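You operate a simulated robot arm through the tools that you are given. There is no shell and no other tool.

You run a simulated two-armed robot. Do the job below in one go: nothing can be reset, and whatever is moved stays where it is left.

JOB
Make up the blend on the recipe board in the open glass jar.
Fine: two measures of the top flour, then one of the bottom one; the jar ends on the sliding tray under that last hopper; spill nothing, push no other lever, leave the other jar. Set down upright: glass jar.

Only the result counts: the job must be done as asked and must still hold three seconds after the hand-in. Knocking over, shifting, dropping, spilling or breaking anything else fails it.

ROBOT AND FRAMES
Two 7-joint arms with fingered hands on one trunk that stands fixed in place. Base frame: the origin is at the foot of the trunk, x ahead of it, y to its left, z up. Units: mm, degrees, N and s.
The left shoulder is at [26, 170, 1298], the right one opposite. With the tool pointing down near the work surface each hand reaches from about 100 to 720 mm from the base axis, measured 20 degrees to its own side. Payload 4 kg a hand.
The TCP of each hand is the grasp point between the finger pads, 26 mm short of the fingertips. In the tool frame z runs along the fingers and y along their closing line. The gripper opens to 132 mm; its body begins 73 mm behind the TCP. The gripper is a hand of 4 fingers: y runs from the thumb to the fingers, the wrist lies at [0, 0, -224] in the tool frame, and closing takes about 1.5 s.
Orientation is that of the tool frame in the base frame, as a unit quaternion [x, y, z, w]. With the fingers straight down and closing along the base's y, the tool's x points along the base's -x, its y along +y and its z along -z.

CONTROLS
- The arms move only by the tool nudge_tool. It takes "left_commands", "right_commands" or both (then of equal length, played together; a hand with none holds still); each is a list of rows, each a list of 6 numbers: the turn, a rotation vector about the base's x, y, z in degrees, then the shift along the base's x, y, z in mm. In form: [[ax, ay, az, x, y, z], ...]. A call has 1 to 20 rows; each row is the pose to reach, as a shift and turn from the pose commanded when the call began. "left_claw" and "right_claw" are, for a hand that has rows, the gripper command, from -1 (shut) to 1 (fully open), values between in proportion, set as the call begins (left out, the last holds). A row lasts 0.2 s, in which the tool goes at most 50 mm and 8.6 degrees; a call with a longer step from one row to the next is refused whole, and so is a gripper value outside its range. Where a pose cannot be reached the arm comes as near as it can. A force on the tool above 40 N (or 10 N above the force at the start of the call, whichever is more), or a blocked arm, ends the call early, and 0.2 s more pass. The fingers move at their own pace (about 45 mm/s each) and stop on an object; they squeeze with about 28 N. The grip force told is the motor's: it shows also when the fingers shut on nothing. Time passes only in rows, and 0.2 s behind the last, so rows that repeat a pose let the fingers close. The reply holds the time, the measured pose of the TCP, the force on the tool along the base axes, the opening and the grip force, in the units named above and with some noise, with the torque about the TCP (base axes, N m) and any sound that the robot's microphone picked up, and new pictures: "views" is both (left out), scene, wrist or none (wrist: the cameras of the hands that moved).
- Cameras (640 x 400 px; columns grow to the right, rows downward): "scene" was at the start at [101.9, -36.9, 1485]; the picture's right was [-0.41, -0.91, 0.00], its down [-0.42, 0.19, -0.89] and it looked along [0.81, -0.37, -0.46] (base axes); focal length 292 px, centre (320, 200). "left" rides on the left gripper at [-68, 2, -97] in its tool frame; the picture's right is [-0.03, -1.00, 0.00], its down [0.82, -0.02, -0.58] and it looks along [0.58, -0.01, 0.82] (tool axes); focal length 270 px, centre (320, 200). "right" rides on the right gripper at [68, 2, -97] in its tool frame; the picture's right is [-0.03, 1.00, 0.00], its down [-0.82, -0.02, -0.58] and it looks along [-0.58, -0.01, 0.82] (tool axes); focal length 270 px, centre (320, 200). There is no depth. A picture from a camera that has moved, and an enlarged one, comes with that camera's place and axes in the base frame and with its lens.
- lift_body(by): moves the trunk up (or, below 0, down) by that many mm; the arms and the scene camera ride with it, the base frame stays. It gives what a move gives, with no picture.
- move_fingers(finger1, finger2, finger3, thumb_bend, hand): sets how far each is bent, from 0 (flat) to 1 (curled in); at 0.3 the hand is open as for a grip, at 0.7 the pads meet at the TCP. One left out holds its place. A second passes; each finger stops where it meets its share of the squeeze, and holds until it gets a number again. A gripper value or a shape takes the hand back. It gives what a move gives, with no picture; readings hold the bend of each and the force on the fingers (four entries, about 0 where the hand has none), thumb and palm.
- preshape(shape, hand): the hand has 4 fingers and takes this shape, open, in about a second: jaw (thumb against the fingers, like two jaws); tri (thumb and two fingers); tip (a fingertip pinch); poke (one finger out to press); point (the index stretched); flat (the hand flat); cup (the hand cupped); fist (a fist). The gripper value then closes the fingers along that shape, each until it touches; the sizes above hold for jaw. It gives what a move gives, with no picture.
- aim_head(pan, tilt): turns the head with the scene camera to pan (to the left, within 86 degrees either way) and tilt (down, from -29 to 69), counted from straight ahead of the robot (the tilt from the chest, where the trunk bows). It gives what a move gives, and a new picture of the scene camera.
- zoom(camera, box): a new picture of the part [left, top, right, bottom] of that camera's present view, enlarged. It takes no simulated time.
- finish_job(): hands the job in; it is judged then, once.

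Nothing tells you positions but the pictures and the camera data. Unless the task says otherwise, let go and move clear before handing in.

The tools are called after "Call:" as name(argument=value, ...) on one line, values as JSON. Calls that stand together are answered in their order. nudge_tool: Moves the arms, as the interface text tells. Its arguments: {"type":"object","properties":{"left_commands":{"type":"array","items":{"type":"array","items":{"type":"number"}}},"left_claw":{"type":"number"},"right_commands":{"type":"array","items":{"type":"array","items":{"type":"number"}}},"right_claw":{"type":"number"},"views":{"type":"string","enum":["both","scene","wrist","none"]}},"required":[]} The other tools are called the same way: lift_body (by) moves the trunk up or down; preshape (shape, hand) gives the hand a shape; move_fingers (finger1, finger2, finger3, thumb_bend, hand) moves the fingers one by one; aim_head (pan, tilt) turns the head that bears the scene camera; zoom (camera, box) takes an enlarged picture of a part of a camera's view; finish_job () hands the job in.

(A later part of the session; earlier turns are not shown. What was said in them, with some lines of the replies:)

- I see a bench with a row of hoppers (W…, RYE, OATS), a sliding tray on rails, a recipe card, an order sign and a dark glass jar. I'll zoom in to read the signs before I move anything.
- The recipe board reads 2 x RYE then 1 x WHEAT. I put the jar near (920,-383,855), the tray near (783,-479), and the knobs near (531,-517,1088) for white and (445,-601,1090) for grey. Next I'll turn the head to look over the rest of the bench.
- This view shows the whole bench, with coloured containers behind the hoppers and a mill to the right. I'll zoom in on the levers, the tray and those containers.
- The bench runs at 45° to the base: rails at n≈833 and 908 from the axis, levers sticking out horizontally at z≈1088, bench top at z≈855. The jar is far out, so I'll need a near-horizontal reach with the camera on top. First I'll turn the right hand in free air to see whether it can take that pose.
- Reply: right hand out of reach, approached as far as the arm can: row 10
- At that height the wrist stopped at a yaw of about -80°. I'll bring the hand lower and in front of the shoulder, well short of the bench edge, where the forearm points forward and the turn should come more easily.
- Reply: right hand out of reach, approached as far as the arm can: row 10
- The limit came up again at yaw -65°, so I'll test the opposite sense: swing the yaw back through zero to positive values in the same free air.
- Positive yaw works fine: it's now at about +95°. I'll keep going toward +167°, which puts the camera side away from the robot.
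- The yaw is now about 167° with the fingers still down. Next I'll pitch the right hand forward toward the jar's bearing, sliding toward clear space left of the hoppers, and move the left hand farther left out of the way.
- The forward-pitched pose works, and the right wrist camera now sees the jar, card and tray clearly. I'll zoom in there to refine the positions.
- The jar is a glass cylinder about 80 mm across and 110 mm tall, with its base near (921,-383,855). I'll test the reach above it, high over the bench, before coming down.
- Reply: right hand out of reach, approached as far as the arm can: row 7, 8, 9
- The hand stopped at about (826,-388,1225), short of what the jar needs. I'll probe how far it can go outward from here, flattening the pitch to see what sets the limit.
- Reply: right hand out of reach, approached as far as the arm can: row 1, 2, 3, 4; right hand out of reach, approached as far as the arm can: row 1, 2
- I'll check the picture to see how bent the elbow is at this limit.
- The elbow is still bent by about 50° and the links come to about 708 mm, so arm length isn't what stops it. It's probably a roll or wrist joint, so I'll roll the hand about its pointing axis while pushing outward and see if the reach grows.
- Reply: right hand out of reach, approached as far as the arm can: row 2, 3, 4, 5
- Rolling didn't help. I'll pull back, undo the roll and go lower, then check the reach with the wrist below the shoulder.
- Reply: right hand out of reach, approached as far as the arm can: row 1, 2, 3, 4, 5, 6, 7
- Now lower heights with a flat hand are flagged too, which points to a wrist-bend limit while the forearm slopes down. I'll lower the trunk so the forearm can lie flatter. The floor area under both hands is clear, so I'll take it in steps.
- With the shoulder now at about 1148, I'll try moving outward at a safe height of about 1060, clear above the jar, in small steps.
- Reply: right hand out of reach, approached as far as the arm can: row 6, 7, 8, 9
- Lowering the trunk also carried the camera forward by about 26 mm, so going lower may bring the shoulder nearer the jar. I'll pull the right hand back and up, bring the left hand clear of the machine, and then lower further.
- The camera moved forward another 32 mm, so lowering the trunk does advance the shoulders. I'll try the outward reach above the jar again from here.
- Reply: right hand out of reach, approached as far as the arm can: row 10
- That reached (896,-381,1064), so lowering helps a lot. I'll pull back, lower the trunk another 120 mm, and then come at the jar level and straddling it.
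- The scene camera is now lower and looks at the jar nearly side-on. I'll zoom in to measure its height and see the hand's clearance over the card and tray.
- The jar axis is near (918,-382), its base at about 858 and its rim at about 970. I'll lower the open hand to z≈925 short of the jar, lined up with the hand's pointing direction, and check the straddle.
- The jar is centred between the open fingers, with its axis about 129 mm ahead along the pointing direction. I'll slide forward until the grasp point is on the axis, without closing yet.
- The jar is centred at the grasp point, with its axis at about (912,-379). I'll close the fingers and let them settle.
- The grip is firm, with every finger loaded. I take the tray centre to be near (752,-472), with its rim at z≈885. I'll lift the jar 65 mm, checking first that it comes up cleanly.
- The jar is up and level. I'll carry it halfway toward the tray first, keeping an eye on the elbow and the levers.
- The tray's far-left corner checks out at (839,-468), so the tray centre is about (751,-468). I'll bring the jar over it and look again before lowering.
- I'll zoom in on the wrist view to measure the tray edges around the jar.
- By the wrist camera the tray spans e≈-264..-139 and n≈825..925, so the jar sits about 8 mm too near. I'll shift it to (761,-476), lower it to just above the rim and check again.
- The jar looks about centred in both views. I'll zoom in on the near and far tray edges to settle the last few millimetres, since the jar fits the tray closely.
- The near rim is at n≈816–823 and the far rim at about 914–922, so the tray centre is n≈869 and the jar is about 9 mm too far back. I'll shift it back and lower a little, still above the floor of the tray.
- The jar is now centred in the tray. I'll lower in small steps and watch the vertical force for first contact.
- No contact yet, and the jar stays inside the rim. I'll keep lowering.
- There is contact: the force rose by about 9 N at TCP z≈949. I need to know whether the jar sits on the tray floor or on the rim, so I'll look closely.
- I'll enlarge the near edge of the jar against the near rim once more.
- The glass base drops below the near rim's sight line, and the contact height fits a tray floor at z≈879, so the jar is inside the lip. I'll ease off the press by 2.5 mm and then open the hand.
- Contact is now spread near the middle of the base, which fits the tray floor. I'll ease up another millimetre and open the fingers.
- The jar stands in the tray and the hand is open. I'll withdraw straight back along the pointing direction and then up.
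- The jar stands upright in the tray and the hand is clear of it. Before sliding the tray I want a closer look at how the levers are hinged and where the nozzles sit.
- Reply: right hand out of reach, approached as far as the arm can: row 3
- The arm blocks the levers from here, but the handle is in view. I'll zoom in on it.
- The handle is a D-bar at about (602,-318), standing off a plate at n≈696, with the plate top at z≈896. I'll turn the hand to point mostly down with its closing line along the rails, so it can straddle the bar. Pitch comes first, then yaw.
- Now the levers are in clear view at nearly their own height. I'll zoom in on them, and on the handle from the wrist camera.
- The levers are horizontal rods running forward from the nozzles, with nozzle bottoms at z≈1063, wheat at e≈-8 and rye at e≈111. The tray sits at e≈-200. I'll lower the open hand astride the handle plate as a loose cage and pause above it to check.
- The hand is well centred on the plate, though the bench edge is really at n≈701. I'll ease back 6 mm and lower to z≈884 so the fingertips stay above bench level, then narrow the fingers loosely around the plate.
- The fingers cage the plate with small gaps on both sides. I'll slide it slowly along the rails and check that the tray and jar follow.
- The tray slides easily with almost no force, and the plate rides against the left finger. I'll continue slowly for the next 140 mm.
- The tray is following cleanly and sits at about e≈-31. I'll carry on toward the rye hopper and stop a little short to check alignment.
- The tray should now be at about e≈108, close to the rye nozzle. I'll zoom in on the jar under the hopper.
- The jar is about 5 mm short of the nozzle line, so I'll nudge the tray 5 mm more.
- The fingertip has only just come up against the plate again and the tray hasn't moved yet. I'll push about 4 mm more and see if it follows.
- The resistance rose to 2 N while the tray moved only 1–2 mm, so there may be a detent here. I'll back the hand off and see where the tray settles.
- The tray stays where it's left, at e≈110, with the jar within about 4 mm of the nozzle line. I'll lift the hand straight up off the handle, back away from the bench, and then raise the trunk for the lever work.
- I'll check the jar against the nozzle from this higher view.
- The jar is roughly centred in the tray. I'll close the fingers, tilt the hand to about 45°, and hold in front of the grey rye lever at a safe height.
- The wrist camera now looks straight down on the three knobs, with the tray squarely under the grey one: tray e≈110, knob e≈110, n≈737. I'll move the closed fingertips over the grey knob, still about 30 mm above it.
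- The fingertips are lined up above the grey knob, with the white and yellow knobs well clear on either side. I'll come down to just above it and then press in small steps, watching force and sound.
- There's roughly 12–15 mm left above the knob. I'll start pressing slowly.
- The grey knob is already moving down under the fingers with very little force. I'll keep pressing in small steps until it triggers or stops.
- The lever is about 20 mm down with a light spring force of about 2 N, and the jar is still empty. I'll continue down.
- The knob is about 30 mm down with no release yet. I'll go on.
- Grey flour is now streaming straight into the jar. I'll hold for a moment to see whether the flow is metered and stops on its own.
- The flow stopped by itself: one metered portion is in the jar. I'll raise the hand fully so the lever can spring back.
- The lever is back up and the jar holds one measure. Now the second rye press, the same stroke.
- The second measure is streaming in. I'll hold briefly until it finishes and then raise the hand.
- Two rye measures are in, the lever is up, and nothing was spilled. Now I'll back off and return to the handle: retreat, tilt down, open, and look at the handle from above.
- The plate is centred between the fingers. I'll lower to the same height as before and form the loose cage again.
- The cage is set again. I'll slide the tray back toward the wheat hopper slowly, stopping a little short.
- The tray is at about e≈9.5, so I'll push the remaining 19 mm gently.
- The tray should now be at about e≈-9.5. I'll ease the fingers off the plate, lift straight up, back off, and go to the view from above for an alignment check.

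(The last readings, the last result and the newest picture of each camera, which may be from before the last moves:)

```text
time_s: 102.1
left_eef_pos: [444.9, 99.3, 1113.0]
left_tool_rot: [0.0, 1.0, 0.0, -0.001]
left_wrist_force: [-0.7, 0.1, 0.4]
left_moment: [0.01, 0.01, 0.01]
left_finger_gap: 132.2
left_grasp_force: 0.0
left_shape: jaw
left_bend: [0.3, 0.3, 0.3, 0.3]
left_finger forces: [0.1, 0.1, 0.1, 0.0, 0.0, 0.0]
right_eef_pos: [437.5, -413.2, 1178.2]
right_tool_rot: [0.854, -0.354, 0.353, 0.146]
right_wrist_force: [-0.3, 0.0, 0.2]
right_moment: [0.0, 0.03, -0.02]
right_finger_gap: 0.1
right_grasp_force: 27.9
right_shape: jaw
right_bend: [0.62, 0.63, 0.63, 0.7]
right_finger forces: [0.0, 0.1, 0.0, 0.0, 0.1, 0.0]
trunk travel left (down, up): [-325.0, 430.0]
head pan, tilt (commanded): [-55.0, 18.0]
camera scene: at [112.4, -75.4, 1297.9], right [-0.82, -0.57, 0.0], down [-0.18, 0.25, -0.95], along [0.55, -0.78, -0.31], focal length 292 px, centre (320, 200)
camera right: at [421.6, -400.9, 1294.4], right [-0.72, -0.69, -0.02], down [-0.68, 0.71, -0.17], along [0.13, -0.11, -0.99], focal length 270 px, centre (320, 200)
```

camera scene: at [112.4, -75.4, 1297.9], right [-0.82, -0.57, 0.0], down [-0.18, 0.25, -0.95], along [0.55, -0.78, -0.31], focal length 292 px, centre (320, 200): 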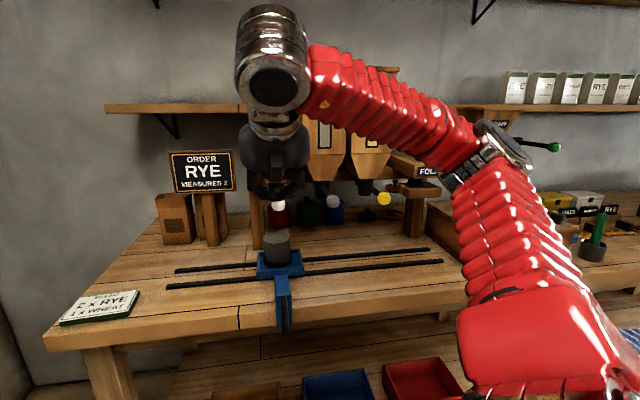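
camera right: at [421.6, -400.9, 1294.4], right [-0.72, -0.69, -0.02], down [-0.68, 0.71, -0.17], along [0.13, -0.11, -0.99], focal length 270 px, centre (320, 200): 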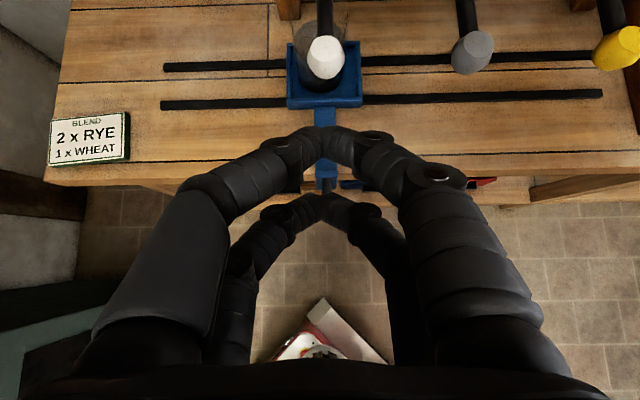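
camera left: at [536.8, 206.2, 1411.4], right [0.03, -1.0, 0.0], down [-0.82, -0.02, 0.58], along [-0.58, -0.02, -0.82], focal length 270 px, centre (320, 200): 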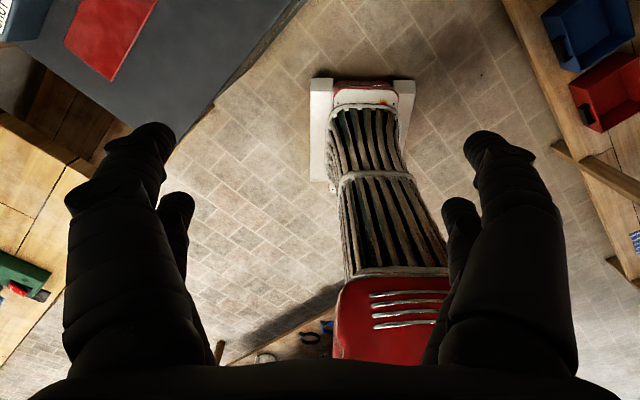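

The tray (e≈-9.7) is in line with the white wheat knob (e≈-11). I'll move the closed fingertips over the white knob, at the same height as before.

Call:
nudge_tool(right_commands=[[0, 0, 0, 22.5, -24.5, 0], [0, 0, 0, 45, -49, 0], [0, 0, 0, 67.5, -73.6, 0], [0, 0, 0, 89.9, -98.2, 0]], views="both")

Call:
zoom(camera="scene", box=[200, 130, 380, 300])

```text
time_s: 103.1
left_eef_pos: [444.7, 99.9, 1113.2]
left_tool_rot: [0.0, 1.0, 0.0, -0.001]
left_wrist_force: [1.2, -1.0, -0.3]
left_moment: [-0.04, -0.01, 0.01]
left_finger_gap: 131.6
left_grasp_force: 0.0
left_shape: jaw
left_bend: [0.3, 0.3, 0.3, 0.3]
left_finger forces: [0.0, 0.1, 0.0, 0.1, 0.1, 0.0]
right_eef_pos: [528.1, -512.6, 1175.5]
right_tool_rot: [0.853, -0.354, 0.354, 0.146]
right_wrist_force: [0.5, 0.0, 0.9]
right_moment: [-0.01, -0.01, 0.01]
right_finger_gap: 0.1
right_grasp_force: 28.3
right_shape: jaw
right_bend: [0.62, 0.63, 0.63, 0.7]
right_finger forces: [0.0, 0.1, 0.0, 0.0, 0.1, 0.0]
trunk travel left (down, up): [-325.0, 430.0]
head pan, tilt (commanded): [-55.0, 18.0]
camera scene: at [112.9, -75.6, 1297.8], right [-0.82, -0.57, 0.0], down [-0.18, 0.25, -0.95], along [0.55, -0.78, -0.31], focal length 292 px, centre (320, 200)
camera right: at [513.4, -499.9, 1292.6], right [-0.72, -0.69, -0.02], down [-0.68, 0.71, -0.17], along [0.13, -0.11, -0.99], focal length 270 px, centre (320, 200)
```

scene: 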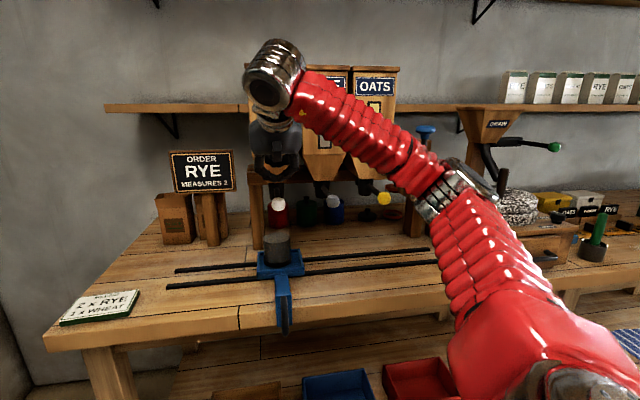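
right: 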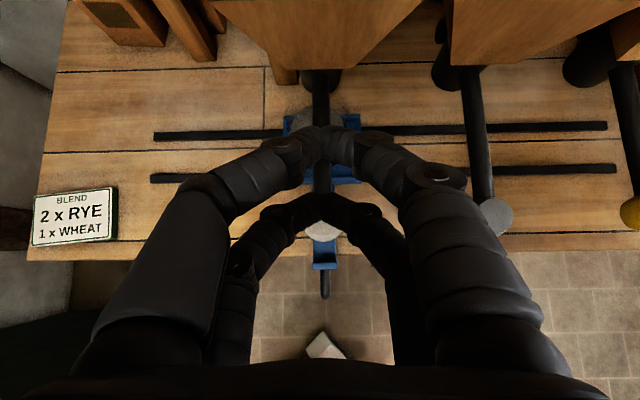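

```text
2.35 times, centred on (290, 215) of scene
camera zoom: at [112.9, -75.6, 1297.8], right [-0.82, -0.57, 0.0], down [-0.18, 0.25, -0.95], along [0.55, -0.78, -0.31], focal length 686 px, centre (391, 165)
```

zoom: 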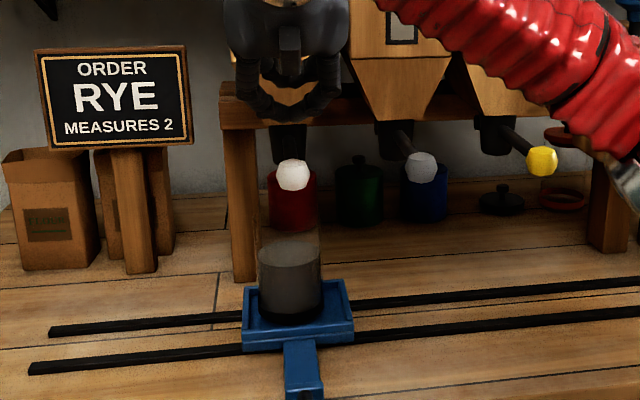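

Everything lines up: fingertips above the white knob, and the jar under the wheat nozzle. One press now, with the same stroke down to z≈1099.

Call:
nudge_tool(right_commands=[[0, 0, 0, 0, 0, -9], [0, 0, 0, 0, 0, -18], [0, 0, 0, 0, 0, -26], [0, 0, 0, 0, 0, -32], [0, 0, 0, 0, 0, -37], [0, 0, 0, 0, 0, -42], [0, 0, 0, 0, 0, -47], [0, 0, 0, 0, 0, -52]], views="none")

Call:
zoom(camera="scene", box=[200, 130, 380, 300])

```text
time_s: 104.9
left_eef_pos: [443.9, 99.7, 1112.5]
left_tool_rot: [0.0, 1.0, 0.0, 0.0]
left_wrist_force: [-0.6, -0.3, 0.3]
left_moment: [-0.03, -0.01, -0.04]
left_finger_gap: 132.0
left_grasp_force: 0.1
left_shape: jaw
left_bend: [0.3, 0.3, 0.3, 0.3]
left_finger forces: [0.0, 0.1, 0.1, 0.1, 0.0, 0.0]
right_eef_pos: [526.0, -511.5, 1125.6]
right_tool_rot: [0.853, -0.355, 0.353, 0.147]
right_wrist_force: [-0.5, -0.9, 2.4]
right_moment: [-0.01, 0.02, -0.02]
right_finger_gap: 0.3
right_grasp_force: 27.8
right_shape: jaw
right_bend: [0.62, 0.63, 0.63, 0.7]
right_finger forces: [0.0, 0.1, 0.0, 0.1, 0.0, 0.0]
trunk travel left (down, up): [-325.0, 430.0]
head pan, tilt (commanded): [-55.0, 18.0]
```

```text
2.35 times, centred on (290, 215) of scene
camera zoom: at [112.4, -75.4, 1297.9], right [-0.82, -0.57, 0.0], down [-0.18, 0.25, -0.95], along [0.55, -0.78, -0.31], focal length 686 px, centre (391, 165)
```

zoom: 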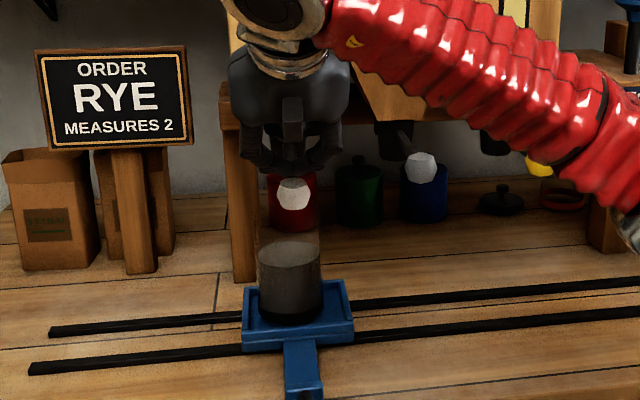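

Only the white lever is moving. I'll continue to the trigger depth.

Call:
nudge_tool(right_commands=[[0, 0, 0, 0, 0, -5], [0, 0, 0, 0, 0, -10], [0, 0, 0, 0, 0, -15], [0, 0, 0, 0, 0, -20], [0, 0, 0, 0, 0, -25]], views="none")

Call:
zoom(camera="scene", box=[200, 130, 380, 300])

```text
time_s: 106.1
left_eef_pos: [444.7, 100.8, 1112.4]
left_tool_rot: [-0.001, 1.0, 0.0, 0.0]
left_wrist_force: [0.4, 0.6, 0.6]
left_moment: [0.01, 0.02, 0.01]
left_finger_gap: 131.7
left_grasp_force: 0.1
left_shape: jaw
left_bend: [0.3, 0.3, 0.3, 0.3]
left_finger forces: [0.1, 0.1, 0.1, 0.0, 0.0, 0.1]
right_eef_pos: [527.0, -511.3, 1101.1]
right_tool_rot: [0.854, -0.354, 0.352, 0.145]
right_wrist_force: [0.3, -0.6, 2.2]
right_moment: [-0.02, 0.01, -0.01]
right_finger_gap: 0.0
right_grasp_force: 27.9
right_shape: jaw
right_bend: [0.62, 0.63, 0.63, 0.7]
right_finger forces: [0.0, 0.1, 0.0, 0.0, 0.0, 0.0]
trunk travel left (down, up): [-325.0, 430.0]
head pan, tilt (commanded): [-55.0, 18.0]
```

```text
2.35 times, centred on (290, 215) of scene
camera zoom: at [112.3, -75.3, 1297.9], right [-0.82, -0.57, 0.0], down [-0.18, 0.25, -0.95], along [0.55, -0.78, -0.31], focal length 686 px, centre (391, 165)
```

zoom: 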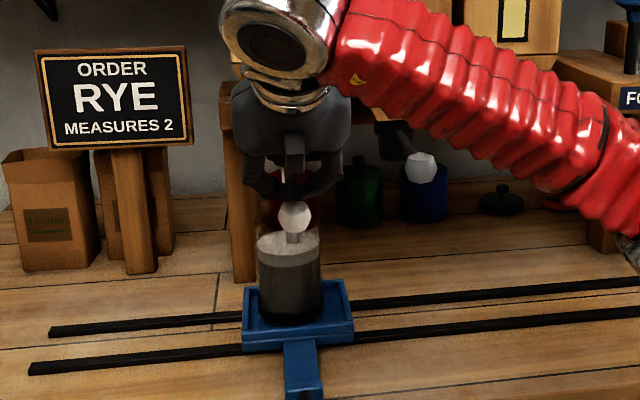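

Wheat is flowing in on top of the rye. I'll hold until it stops and check before raising.

Call:
nudge_tool(right_commands=[[0, 0, 0, 0, 0, 0], [0, 0, 0, 0, 0, 0], [0, 0, 0, 0, 0, 0]], views="none")

Call:
zoom(camera="scene", box=[200, 130, 380, 300])

Call:
nudge_tool(right_commands=[[0, 0, 0, 0, 0, 10], [0, 0, 0, 0, 0, 20], [0, 0, 0, 0, 0, 32], [0, 0, 0, 0, 0, 44], [0, 0, 0, 0, 0, 56], [0, 0, 0, 0, 0, 68], [0, 0, 0, 0, 0, 80], [0, 0, 0, 0, 0, 85]], views="scene")

```text
time_s: 106.9
left_eef_pos: [444.2, 100.2, 1113.6]
left_tool_rot: [0.0, 1.0, 0.0, 0.0]
left_wrist_force: [0.5, -0.2, 0.4]
left_moment: [0.0, -0.04, 0.02]
left_finger_gap: 131.9
left_grasp_force: 0.1
left_shape: jaw
left_bend: [0.3, 0.3, 0.3, 0.3]
left_finger forces: [0.0, 0.0, 0.0, 0.0, 0.0, 0.0]
right_eef_pos: [526.3, -511.7, 1101.6]
right_tool_rot: [0.853, -0.355, 0.353, 0.147]
right_wrist_force: [-0.2, 0.0, 3.1]
right_moment: [-0.02, 0.02, 0.01]
right_finger_gap: 0.0
right_grasp_force: 28.1
right_shape: jaw
right_bend: [0.62, 0.63, 0.63, 0.7]
right_finger forces: [0.0, 0.1, 0.0, 0.1, 0.0, 0.0]
trunk travel left (down, up): [-325.0, 430.0]
head pan, tilt (commanded): [-55.0, 18.0]
```

```text
2.35 times, centred on (290, 215) of scene
camera zoom: at [112.3, -75.3, 1297.9], right [-0.82, -0.57, 0.0], down [-0.18, 0.25, -0.95], along [0.55, -0.78, -0.31], focal length 686 px, centre (391, 165)
```

zoom: 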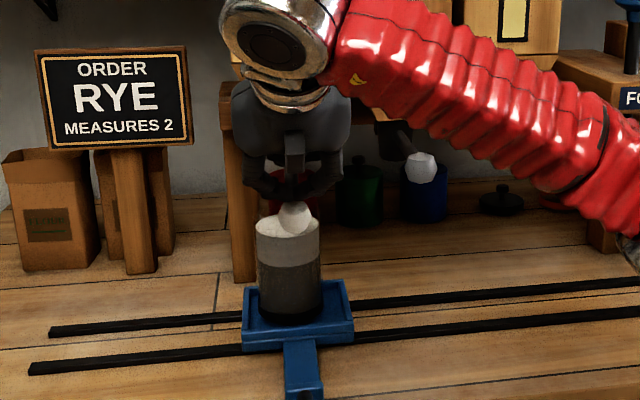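

```text
time_s: 108.7
left_eef_pos: [445.2, 99.4, 1112.6]
left_tool_rot: [0.0, 1.0, 0.001, -0.001]
left_wrist_force: [-0.2, -0.2, 0.6]
left_moment: [-0.01, -0.01, 0.01]
left_finger_gap: 131.8
left_grasp_force: 0.0
left_shape: jaw
left_bend: [0.3, 0.3, 0.3, 0.3]
left_finger forces: [0.0, 0.0, 0.0, 0.0, 0.0, 0.1]
right_eef_pos: [527.6, -512.9, 1186.6]
right_tool_rot: [0.854, -0.355, 0.352, 0.146]
right_wrist_force: [-0.1, 0.1, 0.2]
right_moment: [0.0, -0.01, 0.02]
right_finger_gap: 0.1
right_grasp_force: 27.8
right_shape: jaw
right_bend: [0.62, 0.63, 0.63, 0.7]
right_finger forces: [0.0, 0.0, 0.0, 0.0, 0.1, 0.0]
trunk travel left (down, up): [-325.0, 430.0]
head pan, tilt (commanded): [-55.0, 18.0]
camera scene: at [112.4, -75.4, 1297.8], right [-0.82, -0.57, 0.0], down [-0.18, 0.25, -0.95], along [0.55, -0.78, -0.31], focal length 292 px, centre (320, 200)
```

scene: 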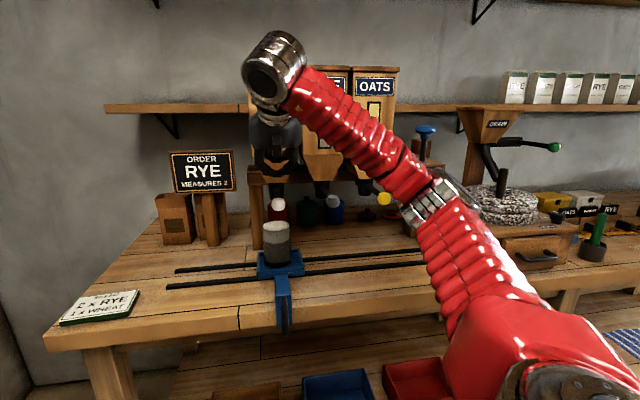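

The jar now shows two parts grey rye with one part white wheat on top, upright in the tray, and the white lever has sprung back. I'll withdraw the hand clear of the bench and do a final check.

Call:
nudge_tool(right_commands=[[0, 0, 0, -24, 24, 5], [0, 0, 0, -48, 48, 10], [0, 0, 0, -72, 72, 10], [0, 0, 0, -96, 96, 10], [0, 0, 0, -115, 115, 10], [0, 0, 0, -115, 115, 10], [0, 0, 0, -115, 115, 10]], views="both")

Call:
zoom(camera="scene", box=[220, 150, 400, 340])

Call:
zoom(camera="right", box=[200, 0, 500, 130])

```text
time_s: 110.3
left_eef_pos: [445.5, 100.0, 1114.3]
left_tool_rot: [-0.001, 1.0, 0.0, 0.0]
left_wrist_force: [0.2, 0.7, 0.8]
left_moment: [0.0, 0.01, -0.01]
left_finger_gap: 131.8
left_grasp_force: 0.0
left_shape: jaw
left_bend: [0.3, 0.3, 0.3, 0.3]
left_finger forces: [0.0, 0.1, 0.1, 0.0, 0.0, 0.1]
right_eef_pos: [410.5, -398.7, 1201.0]
right_tool_rot: [0.854, -0.355, 0.351, 0.146]
right_wrist_force: [0.4, 1.1, -0.4]
right_moment: [-0.03, 0.03, 0.0]
right_finger_gap: 0.0
right_grasp_force: 28.3
right_shape: jaw
right_bend: [0.62, 0.63, 0.63, 0.7]
right_finger forces: [0.1, 0.1, 0.0, 0.1, 0.0, 0.1]
trunk travel left (down, up): [-325.0, 430.0]
head pan, tilt (commanded): [-55.0, 18.0]
camera scene: at [112.2, -75.4, 1297.9], right [-0.82, -0.57, 0.0], down [-0.18, 0.25, -0.95], along [0.55, -0.78, -0.31], focal length 292 px, centre (320, 200)
camera right: at [395.4, -386.2, 1316.6], right [-0.72, -0.69, -0.02], down [-0.68, 0.71, -0.17], along [0.13, -0.11, -0.99], focal length 270 px, centre (320, 200)
```

scene: 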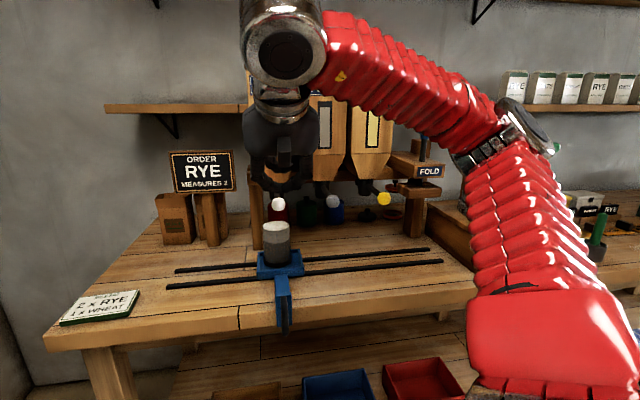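
right: 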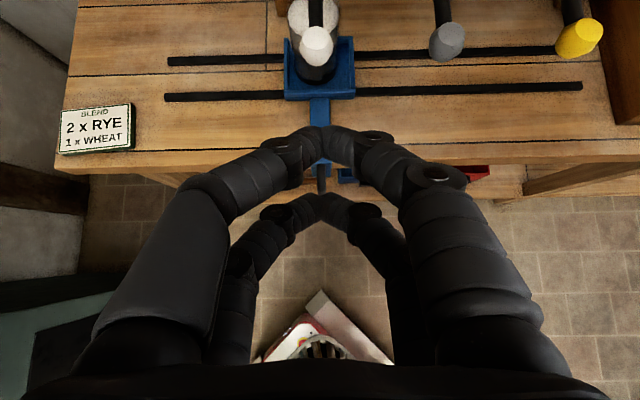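

```text
2.11 times, centred on (310, 245) of scene
camera zoom: at [112.2, -75.4, 1297.9], right [-0.82, -0.57, 0.0], down [-0.18, 0.25, -0.95], along [0.55, -0.78, -0.31], focal length 614 px, centre (341, 105)
```

zoom: 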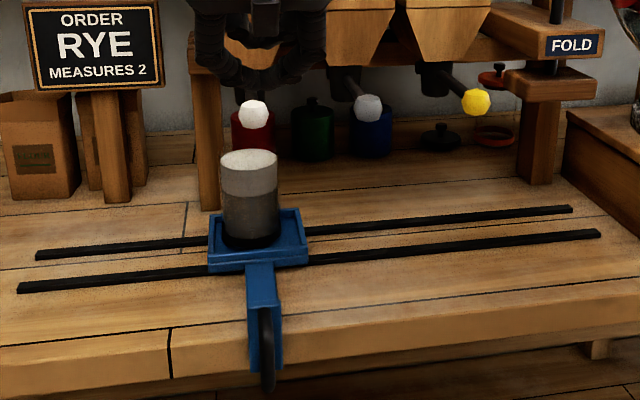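

```text
2.13 times, centred on (350, 65) of right
camera zoom: at [395.4, -386.2, 1316.6], right [-0.72, -0.69, -0.02], down [-0.68, 0.71, -0.17], along [0.13, -0.11, -0.99], focal length 577 px, centre (256, 488)
```

zoom: 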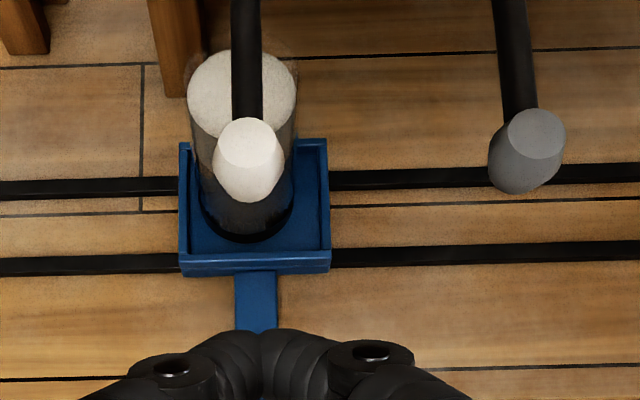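

The jar stands upright in the tray under the wheat hopper, with two parts rye below one part wheat. All the levers are up, nothing is spilled, the other jar is untouched, and both hands are clear, so I'm handing in.

Call:
finish_job()

```text
The job is handed in.
```

The blend is made up in the open glass jar: two measures of rye, then one of wheat on top. The jar stands upright on the sliding tray under the wheat hopper, and I've handed the job in.

- **Levers:** I pressed the rye lever twice and the wheat lever once, and touched no other. Each press gave one portion that stopped on its own, and both levers sprang back up.
- **Jar and tray:** by my camera estimate the tray is within about 2 mm of the wheat lever's line. The jar sits a few millimetres off the tray's centre.
- **Spills and surroundings:** no flour showed outside the jar in the last pictures. I did not touch the other jar, the recipe board or anything else on the bench. Both hands were clear of the bench at hand-in.
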